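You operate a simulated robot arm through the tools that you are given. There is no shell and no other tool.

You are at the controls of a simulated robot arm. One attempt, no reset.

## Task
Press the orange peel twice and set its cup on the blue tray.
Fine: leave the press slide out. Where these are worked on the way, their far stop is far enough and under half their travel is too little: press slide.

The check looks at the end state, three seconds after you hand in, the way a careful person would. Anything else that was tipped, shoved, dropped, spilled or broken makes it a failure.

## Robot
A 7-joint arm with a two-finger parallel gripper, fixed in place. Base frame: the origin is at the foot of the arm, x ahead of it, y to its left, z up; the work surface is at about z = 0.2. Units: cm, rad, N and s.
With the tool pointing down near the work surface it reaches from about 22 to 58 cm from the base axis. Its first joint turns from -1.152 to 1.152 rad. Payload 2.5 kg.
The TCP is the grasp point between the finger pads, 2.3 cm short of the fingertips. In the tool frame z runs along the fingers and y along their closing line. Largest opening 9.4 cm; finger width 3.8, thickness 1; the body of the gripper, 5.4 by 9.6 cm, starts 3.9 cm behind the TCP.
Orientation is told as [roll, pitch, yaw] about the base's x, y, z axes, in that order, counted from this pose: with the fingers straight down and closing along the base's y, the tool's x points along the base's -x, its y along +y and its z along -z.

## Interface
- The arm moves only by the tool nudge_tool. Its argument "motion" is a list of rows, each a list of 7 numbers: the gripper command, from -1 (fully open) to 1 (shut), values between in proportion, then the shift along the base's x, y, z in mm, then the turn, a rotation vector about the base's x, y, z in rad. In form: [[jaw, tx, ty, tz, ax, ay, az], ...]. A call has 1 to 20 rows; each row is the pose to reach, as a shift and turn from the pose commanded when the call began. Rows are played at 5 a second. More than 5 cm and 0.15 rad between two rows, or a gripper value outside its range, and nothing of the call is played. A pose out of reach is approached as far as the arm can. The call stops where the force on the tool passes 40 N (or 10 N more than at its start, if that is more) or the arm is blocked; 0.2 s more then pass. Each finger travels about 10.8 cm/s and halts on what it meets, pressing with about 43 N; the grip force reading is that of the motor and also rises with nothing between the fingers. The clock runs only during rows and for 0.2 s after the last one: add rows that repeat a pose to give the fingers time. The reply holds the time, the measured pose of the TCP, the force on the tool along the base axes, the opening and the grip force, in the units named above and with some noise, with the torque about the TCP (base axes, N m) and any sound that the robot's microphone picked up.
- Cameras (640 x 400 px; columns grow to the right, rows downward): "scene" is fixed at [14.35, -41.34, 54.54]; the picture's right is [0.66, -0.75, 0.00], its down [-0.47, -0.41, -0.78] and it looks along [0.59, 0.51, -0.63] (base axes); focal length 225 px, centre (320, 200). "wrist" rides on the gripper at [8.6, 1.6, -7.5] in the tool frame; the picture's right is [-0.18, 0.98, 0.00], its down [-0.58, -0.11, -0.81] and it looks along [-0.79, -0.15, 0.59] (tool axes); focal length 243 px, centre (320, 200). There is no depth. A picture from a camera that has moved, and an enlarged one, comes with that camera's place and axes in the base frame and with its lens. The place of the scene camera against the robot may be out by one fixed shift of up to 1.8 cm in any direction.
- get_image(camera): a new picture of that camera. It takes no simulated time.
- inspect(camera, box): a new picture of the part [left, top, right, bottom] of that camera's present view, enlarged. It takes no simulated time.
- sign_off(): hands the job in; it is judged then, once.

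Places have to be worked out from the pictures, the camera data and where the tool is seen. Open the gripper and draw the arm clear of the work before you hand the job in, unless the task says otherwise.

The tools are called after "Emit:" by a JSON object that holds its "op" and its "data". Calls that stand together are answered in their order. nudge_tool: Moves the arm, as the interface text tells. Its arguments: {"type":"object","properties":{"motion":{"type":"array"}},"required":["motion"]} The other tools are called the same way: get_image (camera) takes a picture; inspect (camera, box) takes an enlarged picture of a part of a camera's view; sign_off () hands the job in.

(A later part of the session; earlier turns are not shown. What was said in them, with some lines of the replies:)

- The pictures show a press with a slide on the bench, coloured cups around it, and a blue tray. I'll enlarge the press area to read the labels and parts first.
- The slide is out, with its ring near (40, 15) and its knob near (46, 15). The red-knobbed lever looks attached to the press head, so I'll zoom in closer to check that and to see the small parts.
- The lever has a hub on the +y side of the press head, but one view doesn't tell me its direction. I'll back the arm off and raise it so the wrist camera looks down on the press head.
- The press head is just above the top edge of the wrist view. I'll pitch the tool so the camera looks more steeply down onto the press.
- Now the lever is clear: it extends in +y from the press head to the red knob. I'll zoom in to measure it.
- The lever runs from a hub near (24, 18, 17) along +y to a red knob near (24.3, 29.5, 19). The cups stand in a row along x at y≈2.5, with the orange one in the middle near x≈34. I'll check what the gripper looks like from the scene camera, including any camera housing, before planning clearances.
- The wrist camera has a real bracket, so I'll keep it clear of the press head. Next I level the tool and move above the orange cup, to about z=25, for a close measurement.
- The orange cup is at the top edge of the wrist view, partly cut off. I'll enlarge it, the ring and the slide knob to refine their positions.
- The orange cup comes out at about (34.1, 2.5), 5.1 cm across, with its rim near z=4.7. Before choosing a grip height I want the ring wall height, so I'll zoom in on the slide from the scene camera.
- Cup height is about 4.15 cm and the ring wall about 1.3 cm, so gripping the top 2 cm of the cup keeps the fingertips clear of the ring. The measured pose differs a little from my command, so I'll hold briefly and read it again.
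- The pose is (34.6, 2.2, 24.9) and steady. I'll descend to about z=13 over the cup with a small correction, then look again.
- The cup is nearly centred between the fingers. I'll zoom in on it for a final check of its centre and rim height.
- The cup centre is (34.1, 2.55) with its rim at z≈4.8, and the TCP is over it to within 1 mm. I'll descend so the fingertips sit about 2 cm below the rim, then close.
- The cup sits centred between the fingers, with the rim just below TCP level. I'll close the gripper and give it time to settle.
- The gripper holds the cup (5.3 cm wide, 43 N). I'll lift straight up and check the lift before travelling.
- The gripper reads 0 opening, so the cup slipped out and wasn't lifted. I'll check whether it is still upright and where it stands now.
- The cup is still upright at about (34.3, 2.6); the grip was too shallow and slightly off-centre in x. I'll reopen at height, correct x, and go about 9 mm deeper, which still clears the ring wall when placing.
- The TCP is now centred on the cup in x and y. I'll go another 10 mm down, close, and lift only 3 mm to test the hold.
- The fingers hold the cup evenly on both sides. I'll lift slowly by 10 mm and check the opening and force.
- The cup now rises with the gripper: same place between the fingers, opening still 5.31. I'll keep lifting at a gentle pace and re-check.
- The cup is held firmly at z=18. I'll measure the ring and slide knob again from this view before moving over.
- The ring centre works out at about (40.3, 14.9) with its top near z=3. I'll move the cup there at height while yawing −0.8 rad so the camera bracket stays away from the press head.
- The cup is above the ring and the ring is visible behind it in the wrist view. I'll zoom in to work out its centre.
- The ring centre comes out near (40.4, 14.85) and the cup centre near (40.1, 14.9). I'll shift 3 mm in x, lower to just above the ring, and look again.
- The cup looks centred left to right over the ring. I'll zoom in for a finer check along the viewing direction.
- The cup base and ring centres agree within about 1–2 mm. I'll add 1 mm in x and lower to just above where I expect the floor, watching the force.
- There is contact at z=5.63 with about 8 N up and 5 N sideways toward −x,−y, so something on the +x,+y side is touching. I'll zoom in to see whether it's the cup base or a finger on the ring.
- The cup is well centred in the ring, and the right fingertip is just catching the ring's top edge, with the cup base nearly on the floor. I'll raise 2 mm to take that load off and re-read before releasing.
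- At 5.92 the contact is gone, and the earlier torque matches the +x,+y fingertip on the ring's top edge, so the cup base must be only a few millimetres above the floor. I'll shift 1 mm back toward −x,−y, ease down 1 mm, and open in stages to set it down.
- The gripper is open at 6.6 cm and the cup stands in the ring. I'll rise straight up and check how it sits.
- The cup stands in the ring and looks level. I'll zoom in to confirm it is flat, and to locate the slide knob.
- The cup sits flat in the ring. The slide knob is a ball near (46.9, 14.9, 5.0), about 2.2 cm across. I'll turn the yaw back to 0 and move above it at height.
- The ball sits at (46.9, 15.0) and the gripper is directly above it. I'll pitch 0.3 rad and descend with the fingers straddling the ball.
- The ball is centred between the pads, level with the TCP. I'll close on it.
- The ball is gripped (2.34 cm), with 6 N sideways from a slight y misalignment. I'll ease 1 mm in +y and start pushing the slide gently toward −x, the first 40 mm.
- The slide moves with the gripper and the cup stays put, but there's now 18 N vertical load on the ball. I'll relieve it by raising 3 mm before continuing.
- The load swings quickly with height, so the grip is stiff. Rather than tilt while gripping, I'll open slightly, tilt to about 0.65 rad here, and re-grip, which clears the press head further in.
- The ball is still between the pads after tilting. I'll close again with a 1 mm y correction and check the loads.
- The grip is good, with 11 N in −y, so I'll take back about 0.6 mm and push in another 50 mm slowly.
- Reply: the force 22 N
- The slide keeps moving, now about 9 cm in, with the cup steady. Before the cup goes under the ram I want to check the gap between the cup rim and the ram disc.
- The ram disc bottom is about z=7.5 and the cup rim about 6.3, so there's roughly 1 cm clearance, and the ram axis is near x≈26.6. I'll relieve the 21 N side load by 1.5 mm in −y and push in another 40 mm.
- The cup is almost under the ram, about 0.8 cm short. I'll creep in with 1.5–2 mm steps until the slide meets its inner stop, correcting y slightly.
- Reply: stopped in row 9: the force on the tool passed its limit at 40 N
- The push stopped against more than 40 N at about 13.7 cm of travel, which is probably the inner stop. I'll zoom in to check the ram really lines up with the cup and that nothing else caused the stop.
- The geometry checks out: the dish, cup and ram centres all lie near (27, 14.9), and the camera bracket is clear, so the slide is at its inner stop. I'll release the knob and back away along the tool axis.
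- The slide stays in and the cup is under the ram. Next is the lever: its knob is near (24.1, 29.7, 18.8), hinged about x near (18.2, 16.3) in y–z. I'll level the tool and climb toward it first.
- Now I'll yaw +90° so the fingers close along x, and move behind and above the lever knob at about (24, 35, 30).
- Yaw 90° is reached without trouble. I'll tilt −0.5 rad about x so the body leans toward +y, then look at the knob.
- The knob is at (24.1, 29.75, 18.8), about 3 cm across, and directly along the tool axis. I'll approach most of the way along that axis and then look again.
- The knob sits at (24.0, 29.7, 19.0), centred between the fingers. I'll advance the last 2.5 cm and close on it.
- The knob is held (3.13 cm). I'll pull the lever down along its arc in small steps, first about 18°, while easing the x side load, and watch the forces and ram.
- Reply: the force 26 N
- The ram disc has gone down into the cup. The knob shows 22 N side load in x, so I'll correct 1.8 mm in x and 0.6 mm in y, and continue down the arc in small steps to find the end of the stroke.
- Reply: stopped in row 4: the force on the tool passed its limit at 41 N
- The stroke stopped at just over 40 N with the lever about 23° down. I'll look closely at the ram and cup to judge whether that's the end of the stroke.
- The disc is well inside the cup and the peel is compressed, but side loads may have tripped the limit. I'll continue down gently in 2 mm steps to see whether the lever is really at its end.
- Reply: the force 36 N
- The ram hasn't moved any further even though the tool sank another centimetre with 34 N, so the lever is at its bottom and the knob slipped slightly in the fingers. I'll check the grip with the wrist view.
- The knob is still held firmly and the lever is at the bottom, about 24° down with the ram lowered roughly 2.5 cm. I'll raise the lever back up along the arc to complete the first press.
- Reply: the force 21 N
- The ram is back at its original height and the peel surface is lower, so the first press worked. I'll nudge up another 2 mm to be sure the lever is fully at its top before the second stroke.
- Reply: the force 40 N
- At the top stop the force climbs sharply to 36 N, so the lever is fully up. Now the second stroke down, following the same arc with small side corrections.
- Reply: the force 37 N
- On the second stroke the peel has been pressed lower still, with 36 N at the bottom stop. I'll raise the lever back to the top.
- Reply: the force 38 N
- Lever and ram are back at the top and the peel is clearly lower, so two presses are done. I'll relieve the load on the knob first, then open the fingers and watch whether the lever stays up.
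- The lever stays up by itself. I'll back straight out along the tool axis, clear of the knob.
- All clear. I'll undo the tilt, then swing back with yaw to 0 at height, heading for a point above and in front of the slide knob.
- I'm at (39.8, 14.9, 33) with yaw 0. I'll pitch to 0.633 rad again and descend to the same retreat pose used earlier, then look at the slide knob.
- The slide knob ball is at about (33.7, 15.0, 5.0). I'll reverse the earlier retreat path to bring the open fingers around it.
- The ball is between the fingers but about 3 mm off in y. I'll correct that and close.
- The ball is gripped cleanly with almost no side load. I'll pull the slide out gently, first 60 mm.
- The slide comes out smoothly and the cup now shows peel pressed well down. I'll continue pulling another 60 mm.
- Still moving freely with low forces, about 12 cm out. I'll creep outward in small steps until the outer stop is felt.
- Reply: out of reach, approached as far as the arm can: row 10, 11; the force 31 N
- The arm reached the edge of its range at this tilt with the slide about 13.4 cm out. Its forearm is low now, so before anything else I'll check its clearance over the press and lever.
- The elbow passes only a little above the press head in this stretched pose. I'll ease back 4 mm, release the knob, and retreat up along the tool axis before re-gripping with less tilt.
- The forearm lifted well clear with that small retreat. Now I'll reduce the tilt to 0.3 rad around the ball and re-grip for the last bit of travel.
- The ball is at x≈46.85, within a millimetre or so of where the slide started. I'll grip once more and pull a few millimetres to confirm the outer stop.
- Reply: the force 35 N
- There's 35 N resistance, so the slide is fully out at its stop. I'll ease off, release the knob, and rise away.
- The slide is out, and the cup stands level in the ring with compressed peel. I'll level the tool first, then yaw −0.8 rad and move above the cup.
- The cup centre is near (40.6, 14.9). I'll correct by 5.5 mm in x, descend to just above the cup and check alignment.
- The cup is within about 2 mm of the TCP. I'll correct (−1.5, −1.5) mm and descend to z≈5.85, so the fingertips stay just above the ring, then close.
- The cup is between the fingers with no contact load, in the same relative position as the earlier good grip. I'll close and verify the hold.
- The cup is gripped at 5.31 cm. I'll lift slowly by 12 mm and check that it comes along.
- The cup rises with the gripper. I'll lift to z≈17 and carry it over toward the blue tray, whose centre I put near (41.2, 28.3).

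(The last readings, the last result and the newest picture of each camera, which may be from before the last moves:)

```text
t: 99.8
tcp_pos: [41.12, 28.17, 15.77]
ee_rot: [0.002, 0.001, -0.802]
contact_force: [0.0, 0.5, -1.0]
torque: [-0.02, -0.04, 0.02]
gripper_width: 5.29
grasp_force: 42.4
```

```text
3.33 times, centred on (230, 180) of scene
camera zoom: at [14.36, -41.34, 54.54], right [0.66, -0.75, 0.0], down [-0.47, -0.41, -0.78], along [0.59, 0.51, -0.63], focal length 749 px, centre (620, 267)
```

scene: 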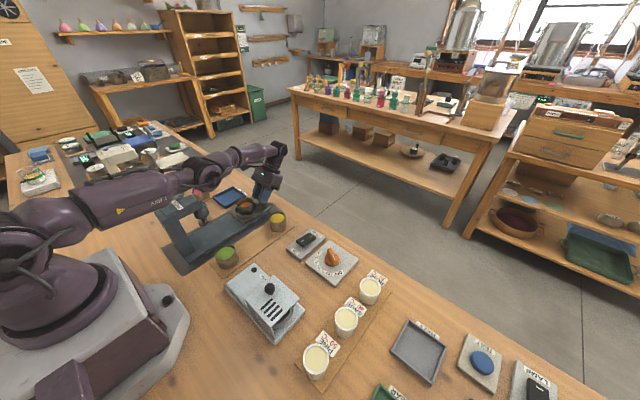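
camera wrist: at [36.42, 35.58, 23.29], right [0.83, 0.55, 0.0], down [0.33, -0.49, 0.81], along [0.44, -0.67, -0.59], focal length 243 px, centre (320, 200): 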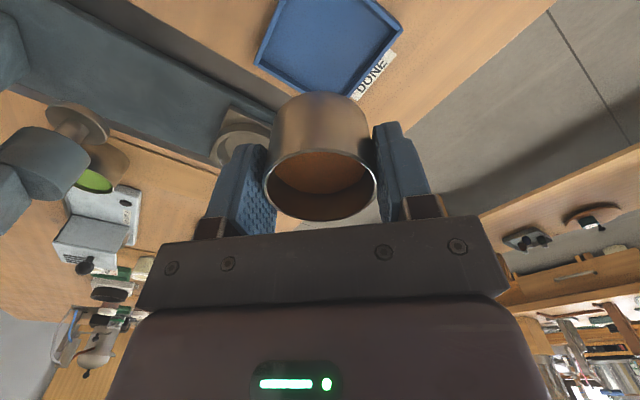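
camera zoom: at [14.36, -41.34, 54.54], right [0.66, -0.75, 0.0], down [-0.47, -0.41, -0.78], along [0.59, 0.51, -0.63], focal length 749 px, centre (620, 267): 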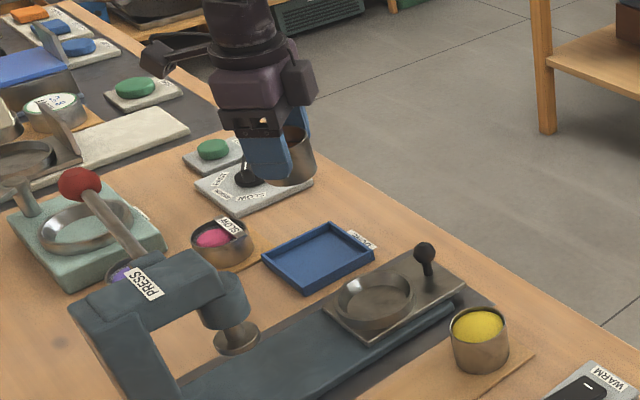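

The cup is carried safely and the tray is visible just beyond it in the wrist view. I'll zoom in to locate the tray corners.

Emit:
{"op": "inspect", "data": {"camera": "wrist", "box": [230, 0, 430, 120]}}

Emit:
{"op": "inspect", "data": {"camera": "scene", "box": [205, 175, 285, 225]}}

```text
3.20 times, centred on (330, 60) of wrist
camera zoom: at [36.42, 35.58, 23.29], right [0.83, 0.55, 0.0], down [0.33, -0.49, 0.81], along [0.44, -0.67, -0.59], focal length 776 px, centre (288, 648)
```

zoom: 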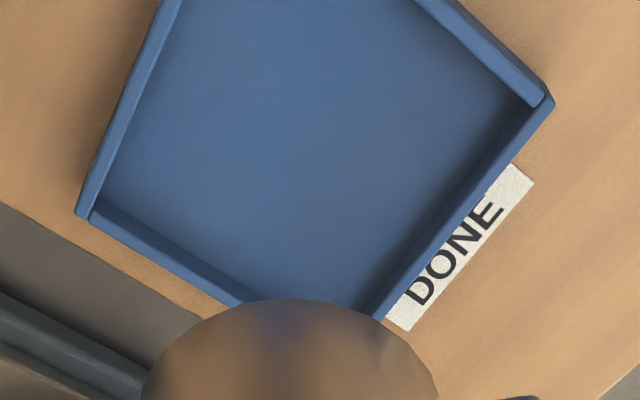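

```text
8.00 times, centred on (245, 200) of scene
camera zoom: at [14.36, -41.34, 54.54], right [0.66, -0.75, 0.0], down [-0.47, -0.41, -0.78], along [0.59, 0.51, -0.63], focal length 1798 px, centre (920, 200)
```

zoom: 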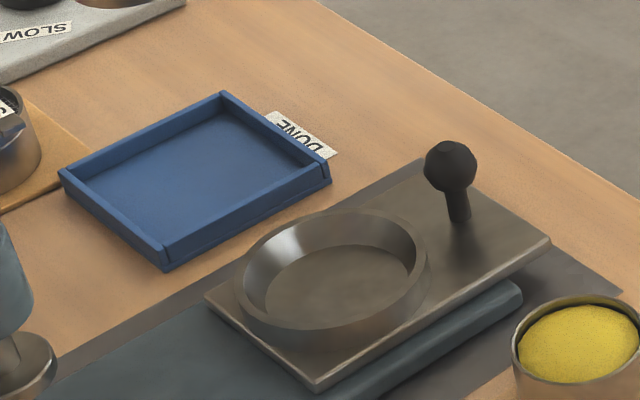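

The tray centre comes out at about (41.3, 28.4), roughly 8.7 cm square. I'll shift 2 mm in x and y and lower the cup to just above the tray floor.

Emit:
{"op": "nudge_tool", "data": {"motion": [[1, 2, 2, -10, 0, 0, 0], [1, 2, 2, -30, 0, 0, 0], [1, 2, 2, -55, 0, 0, 0], [1, 2, 2, -80, 0, 0, 0], [1, 2, 2, -95, 0, 0, 0], [1, 2, 2, -103, 0, 0, 0], [1, 2, 2, -103, 0, 0, 0]]}}

Emit:
{"op": "get_image", "data": {"camera": "wrist"}}

Emit:
{"op": "inspect", "data": {"camera": "scene", "box": [195, 155, 285, 225]}}

```text
t: 101.4
tcp_pos: [41.63, 28.46, 5.76]
ee_rot: [0.002, -0.001, -0.803]
contact_force: [0.1, -0.2, -1.4]
torque: [-0.01, 0.03, -0.01]
gripper_width: 5.32
grasp_force: 42.9
```

```text
taken
camera wrist: at [36.7, 35.75, 13.11], right [0.83, 0.55, 0.0], down [0.32, -0.49, 0.81], along [0.45, -0.67, -0.59], focal length 243 px, centre (320, 200)
```

wrist: 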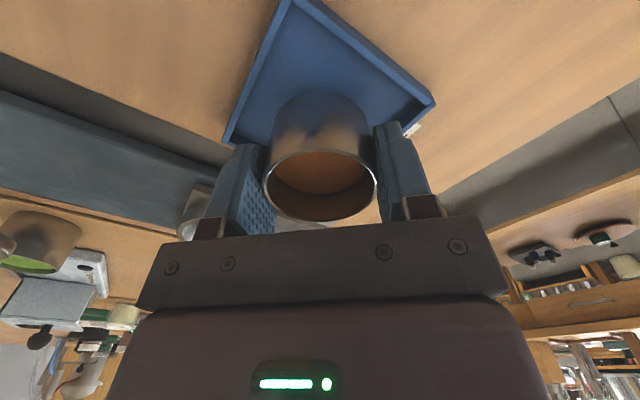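

```text
5.71 times, centred on (240, 190) of scene
camera zoom: at [14.36, -41.34, 54.54], right [0.66, -0.75, 0.0], down [-0.47, -0.41, -0.78], along [0.59, 0.51, -0.63], focal length 1285 px, centre (777, 257)
```

zoom: 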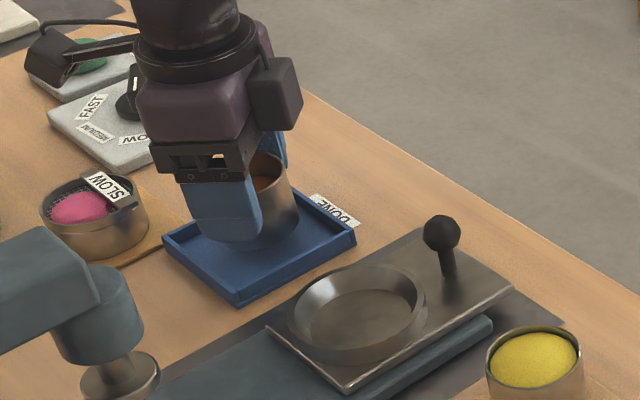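

The cup base is over the middle of the tray (cup ≈(41.7, 28.4), tray ≈(41.6, 28.6)). I'll lower in small steps and watch the vertical force for touchdown.

Emit:
{"op": "nudge_tool", "data": {"motion": [[1, 0, 1, -4, 0, 0, 0], [1, 0, 1, -7, 0, 0, 0], [1, 0, 1, -9, 0, 0, 0], [1, 0, 1, -9, 0, 0, 0]]}}

Emit:
{"op": "nudge_tool", "data": {"motion": [[1, 0, 0, -1, 0, 0, 0], [1, 0, 0, -2, 0, 0, 0], [1, 0, 0, -2, 0, 0, 0]]}}

```text
t: 102.4
tcp_pos: [41.42, 28.61, 4.84]
ee_rot: [0.002, 0.001, -0.802]
contact_force: [0.2, -0.5, -0.7]
torque: [-0.04, 0.0, 0.01]
gripper_width: 5.3
grasp_force: 43.3
```

```text
t: 103.2
tcp_pos: [41.49, 28.48, 4.52]
ee_rot: [0.001, -0.001, -0.799]
contact_force: [-0.3, 0.4, -1.3]
torque: [-0.01, -0.02, 0.03]
gripper_width: 5.29
grasp_force: 42.7
```

No contact yet at z=4.5. I'll keep going down in 1 mm steps.

Emit:
{"op": "nudge_tool", "data": {"motion": [[1, 0, 0, -1, 0, 0, 0], [1, 0, 0, -2, 0, 0, 0], [1, 0, 0, -2, 0, 0, 0]]}}

Emit:
{"op": "inspect", "data": {"camera": "scene", "box": [205, 165, 265, 215]}}

```text
t: 104.0
tcp_pos: [41.4, 28.5, 4.38]
ee_rot: [0.001, 0.001, -0.801]
contact_force: [0.5, 0.5, -0.6]
torque: [-0.03, 0.0, 0.03]
gripper_width: 5.3
grasp_force: 43.5
```

```text
8.00 times, centred on (235, 190) of scene
camera zoom: at [14.36, -41.34, 54.54], right [0.66, -0.75, 0.0], down [-0.47, -0.41, -0.78], along [0.59, 0.51, -0.63], focal length 1798 px, centre (1000, 280)
```

zoom: 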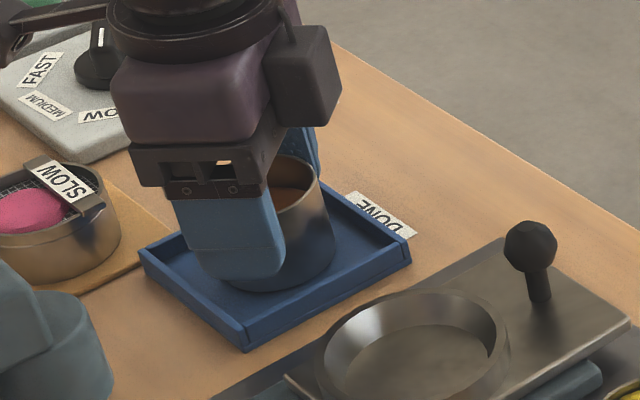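

The cup looks almost on the tray floor but the force is still near zero. I'll continue in 1 mm steps.

Emit:
{"op": "nudge_tool", "data": {"motion": [[1, 0, 0, -1, 0, 0, 0], [1, 0, 0, -2, 0, 0, 0], [1, 0, 0, -2, 0, 0, 0]]}}

Emit:
{"op": "nudge_tool", "data": {"motion": [[1, 0, 0, -0.5, 0, 0, 0], [1, 0, 0, -1, 0, 0, 0], [1, 0, 0, -1, 0, 0, 0]]}}

```text
t: 104.8
tcp_pos: [41.53, 28.46, 4.08]
ee_rot: [0.004, -0.001, -0.803]
contact_force: [-2.0, -0.5, 2.6]
torque: [-0.09, 0.13, 0.0]
gripper_width: 5.33
grasp_force: 42.7
```

```text
t: 105.6
tcp_pos: [41.63, 28.67, 4.2]
ee_rot: [0.003, 0.0, -0.801]
contact_force: [-6.6, -6.1, 23.0]
torque: [-0.39, 0.45, -0.04]
gripper_width: 5.3
grasp_force: 43.2
```

Touchdown: 23 N after the last millimetre, so the cup is on the tray floor. I'll back off 0.8 mm to unload it, then open the fingers gradually.

Emit:
{"op": "nudge_tool", "data": {"motion": [[1, 0, 0, 0.8, 0, 0, 0], [1, 0, 0, 0.8, 0, 0, 0], [-0.15, 0, 0, 0.8, 0, 0, 0], [-0.2, 0, 0, 0.8, 0, 0, 0], [-0.3, 0, 0, 0.8, 0, 0, 0], [-0.4, 0, 0, 0.8, 0, 0, 0], [-0.4, 0, 0, 0.8, 0, 0, 0]]}}

Emit:
{"op": "get_image", "data": {"camera": "wrist"}}

Emit:
{"op": "inspect", "data": {"camera": "scene", "box": [205, 165, 265, 215]}}

```text
t: 107.2
tcp_pos: [41.4, 28.54, 4.18]
ee_rot: [0.002, 0.0, -0.801]
contact_force: [-0.3, -1.1, 0.2]
torque: [0.03, -0.04, -0.02]
gripper_width: 6.57
grasp_force: 0.0
```

```text
taken
camera wrist: at [36.66, 35.98, 11.53], right [0.83, 0.55, 0.0], down [0.33, -0.49, 0.81], along [0.45, -0.67, -0.59], focal length 243 px, centre (320, 200)
```

wrist: 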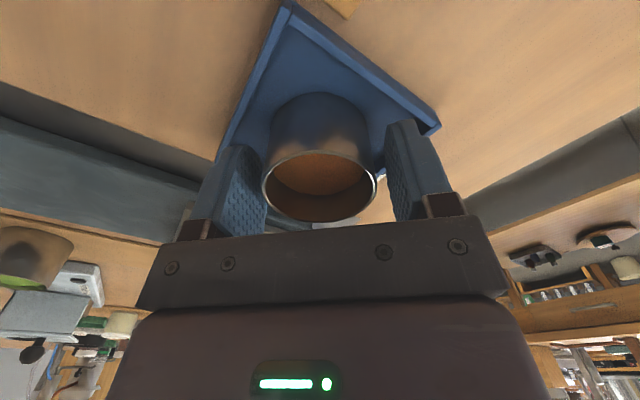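

```text
8.00 times, centred on (235, 190) of scene
camera zoom: at [14.35, -41.34, 54.54], right [0.66, -0.75, 0.0], down [-0.47, -0.41, -0.78], along [0.59, 0.51, -0.63], focal length 1798 px, centre (1000, 280)
```

zoom: 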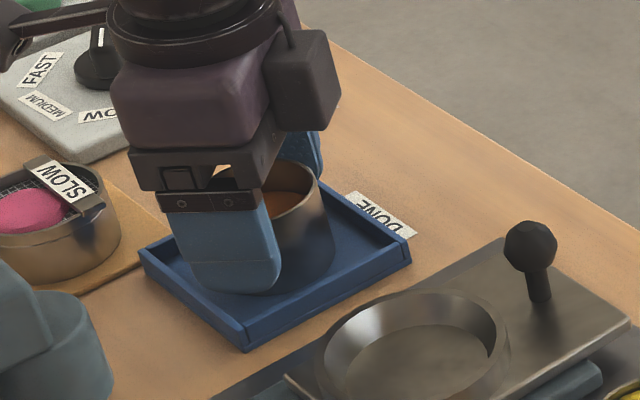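

The cup is released and stands in the tray with the fingers clear on both sides. I'll rise straight up and open fully.

Emit:
{"op": "nudge_tool", "data": {"motion": [[-0.4, 0, 0, 8, 0, 0, 0], [-0.45, 0, 0, 25, 0, 0, 0], [-0.5, 0, 0, 55, 0, 0, 0], [-0.5, 0, 0, 95, 0, 0, 0], [-0.7, 0, 0, 140, 0, 0, 0], [-1, 0, 0, 185, 0, 0, 0], [-1, 0, 0, 220, 0, 0, 0], [-1, 0, 0, 220, 0, 0, 0]]}}

Emit:
{"op": "get_image", "data": {"camera": "wrist"}}

Emit:
{"op": "get_image", "data": {"camera": "scene"}}

Emit:
{"op": "inspect", "data": {"camera": "scene", "box": [130, 140, 310, 270]}}

```text
t: 109.0
tcp_pos: [41.3, 28.41, 26.13]
ee_rot: [0.002, -0.001, -0.803]
contact_force: [-0.6, 0.1, 0.4]
torque: [-0.03, 0.01, 0.0]
gripper_width: 9.4
grasp_force: 0.1
```

```text
taken
camera wrist: at [36.59, 35.72, 33.43], right [0.83, 0.55, 0.0], down [0.33, -0.49, 0.81], along [0.44, -0.67, -0.59], focal length 243 px, centre (320, 200)
```

wrist: 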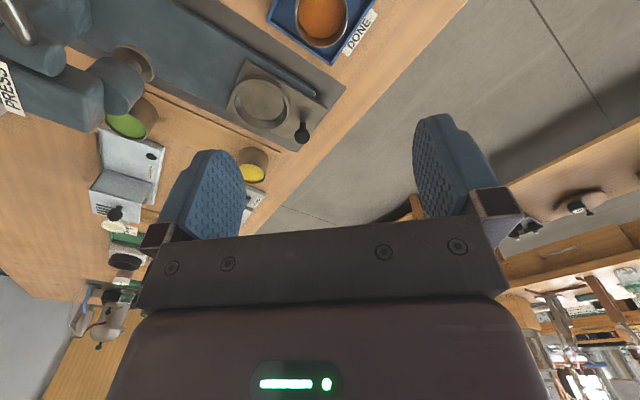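

```text
taken
```

scene: 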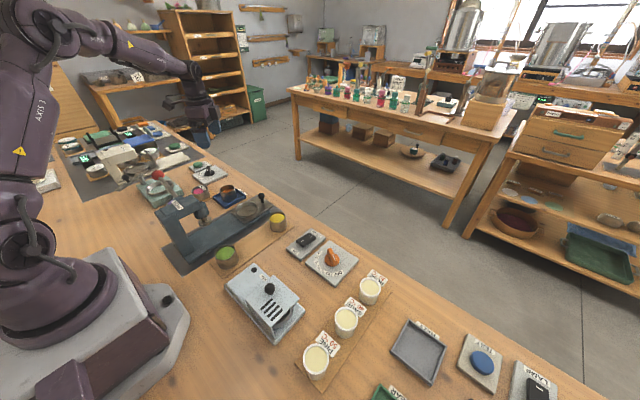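

```text
3.08 times, centred on (220, 205) of scene
camera zoom: at [14.35, -41.35, 54.54], right [0.66, -0.75, 0.0], down [-0.47, -0.41, -0.78], along [0.59, 0.51, -0.63], focal length 692 px, centre (628, 185)
```

zoom: 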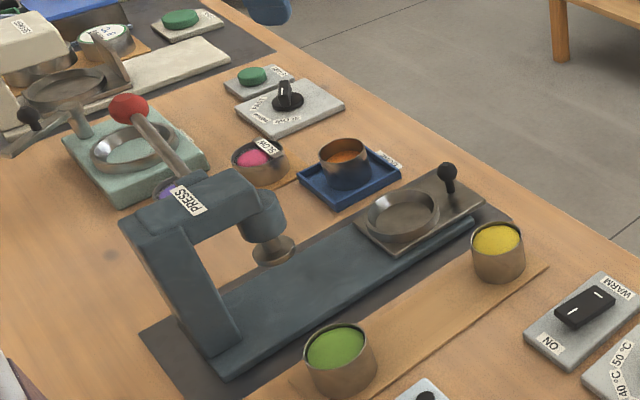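

The cup stands level in the blue tray, the slide is out, the lever is up and everything else is where it was. I'll draw the arm up and back to be well clear of the work.

Emit:
{"op": "nudge_tool", "data": {"motion": [[-1, 0, 0, 30, 0, 0, 0.13], [-1, -10, -10, 60, 0, 0, 0.26], [-1, -25, -30, 90, 0, 0, 0.39], [-1, -40, -50, 115, 0, 0, 0.52], [-1, -60, -75, 130, 0, 0, 0.66], [-1, -80, -100, 140, 0, 0, 0.8], [-1, -100, -130, 140, 0, 0, 0.8], [-1, -110, -160, 140, 0, 0, 0.8], [-1, -110, -160, 140, 0, 0, 0.8]]}}

Emit:
{"op": "inspect", "data": {"camera": "scene", "box": [190, 160, 290, 240]}}

Emit:
{"op": "get_image", "data": {"camera": "scene"}}

```text
t: 111.0
tcp_pos: [30.47, 12.61, 40.41]
ee_rot: [0.001, 0.0, -0.003]
contact_force: [0.6, 0.5, -0.4]
torque: [0.02, -0.03, 0.02]
gripper_width: 9.39
grasp_force: 0.0
```

```text
5.00 times, centred on (240, 200) of scene
camera zoom: at [14.35, -41.35, 54.54], right [0.66, -0.75, 0.0], down [-0.47, -0.41, -0.78], along [0.59, 0.51, -0.63], focal length 1124 px, centre (720, 200)
```

zoom: 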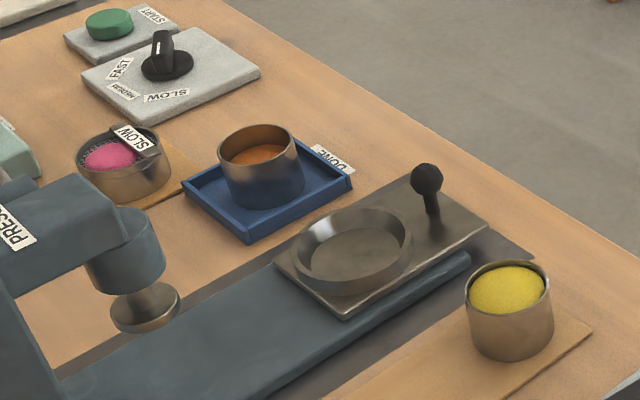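

```text
taken
```

scene: 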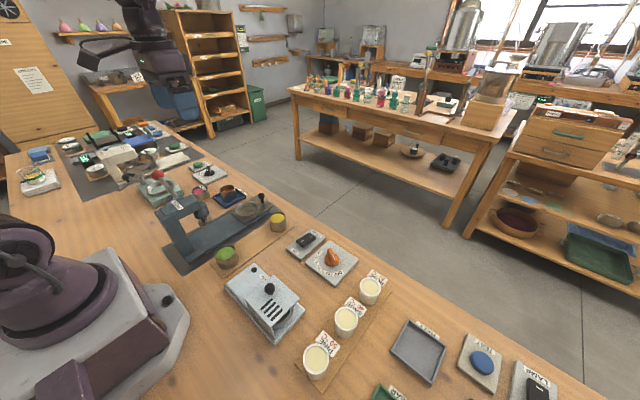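

The orange cup stands level in the blue DONE tray with its peel pressed twice. The slide is out, the lever is up, the other cups look untouched, and the arm is clear with the gripper open. I'm handing the job in.

Emit:
{"op": "sign_off", "data": {}}

```text
The job is handed in.
```

I pressed the orange peel twice, set its cup on the blue DONE tray, and handed the job in. I don't have a verdict back from the check.

- **Presses:** I pushed the slide in until it hit its inner stop. I then took the lever through two full strokes, down to its stop and back up each time. The peel sat visibly lower in the cup after each stroke.
- **Cup:** it stands level near the middle of the tray. My first attempt to pick it up slipped, but the cup stayed upright on its mat and nothing spilled. The second grip held.
- **Slide and lever:** the slide is fully out against its outer stop, and the lever is up.
- **Everything else:** the other cups and tools look as they did at the start. The gripper is open and the arm is clear of the work.
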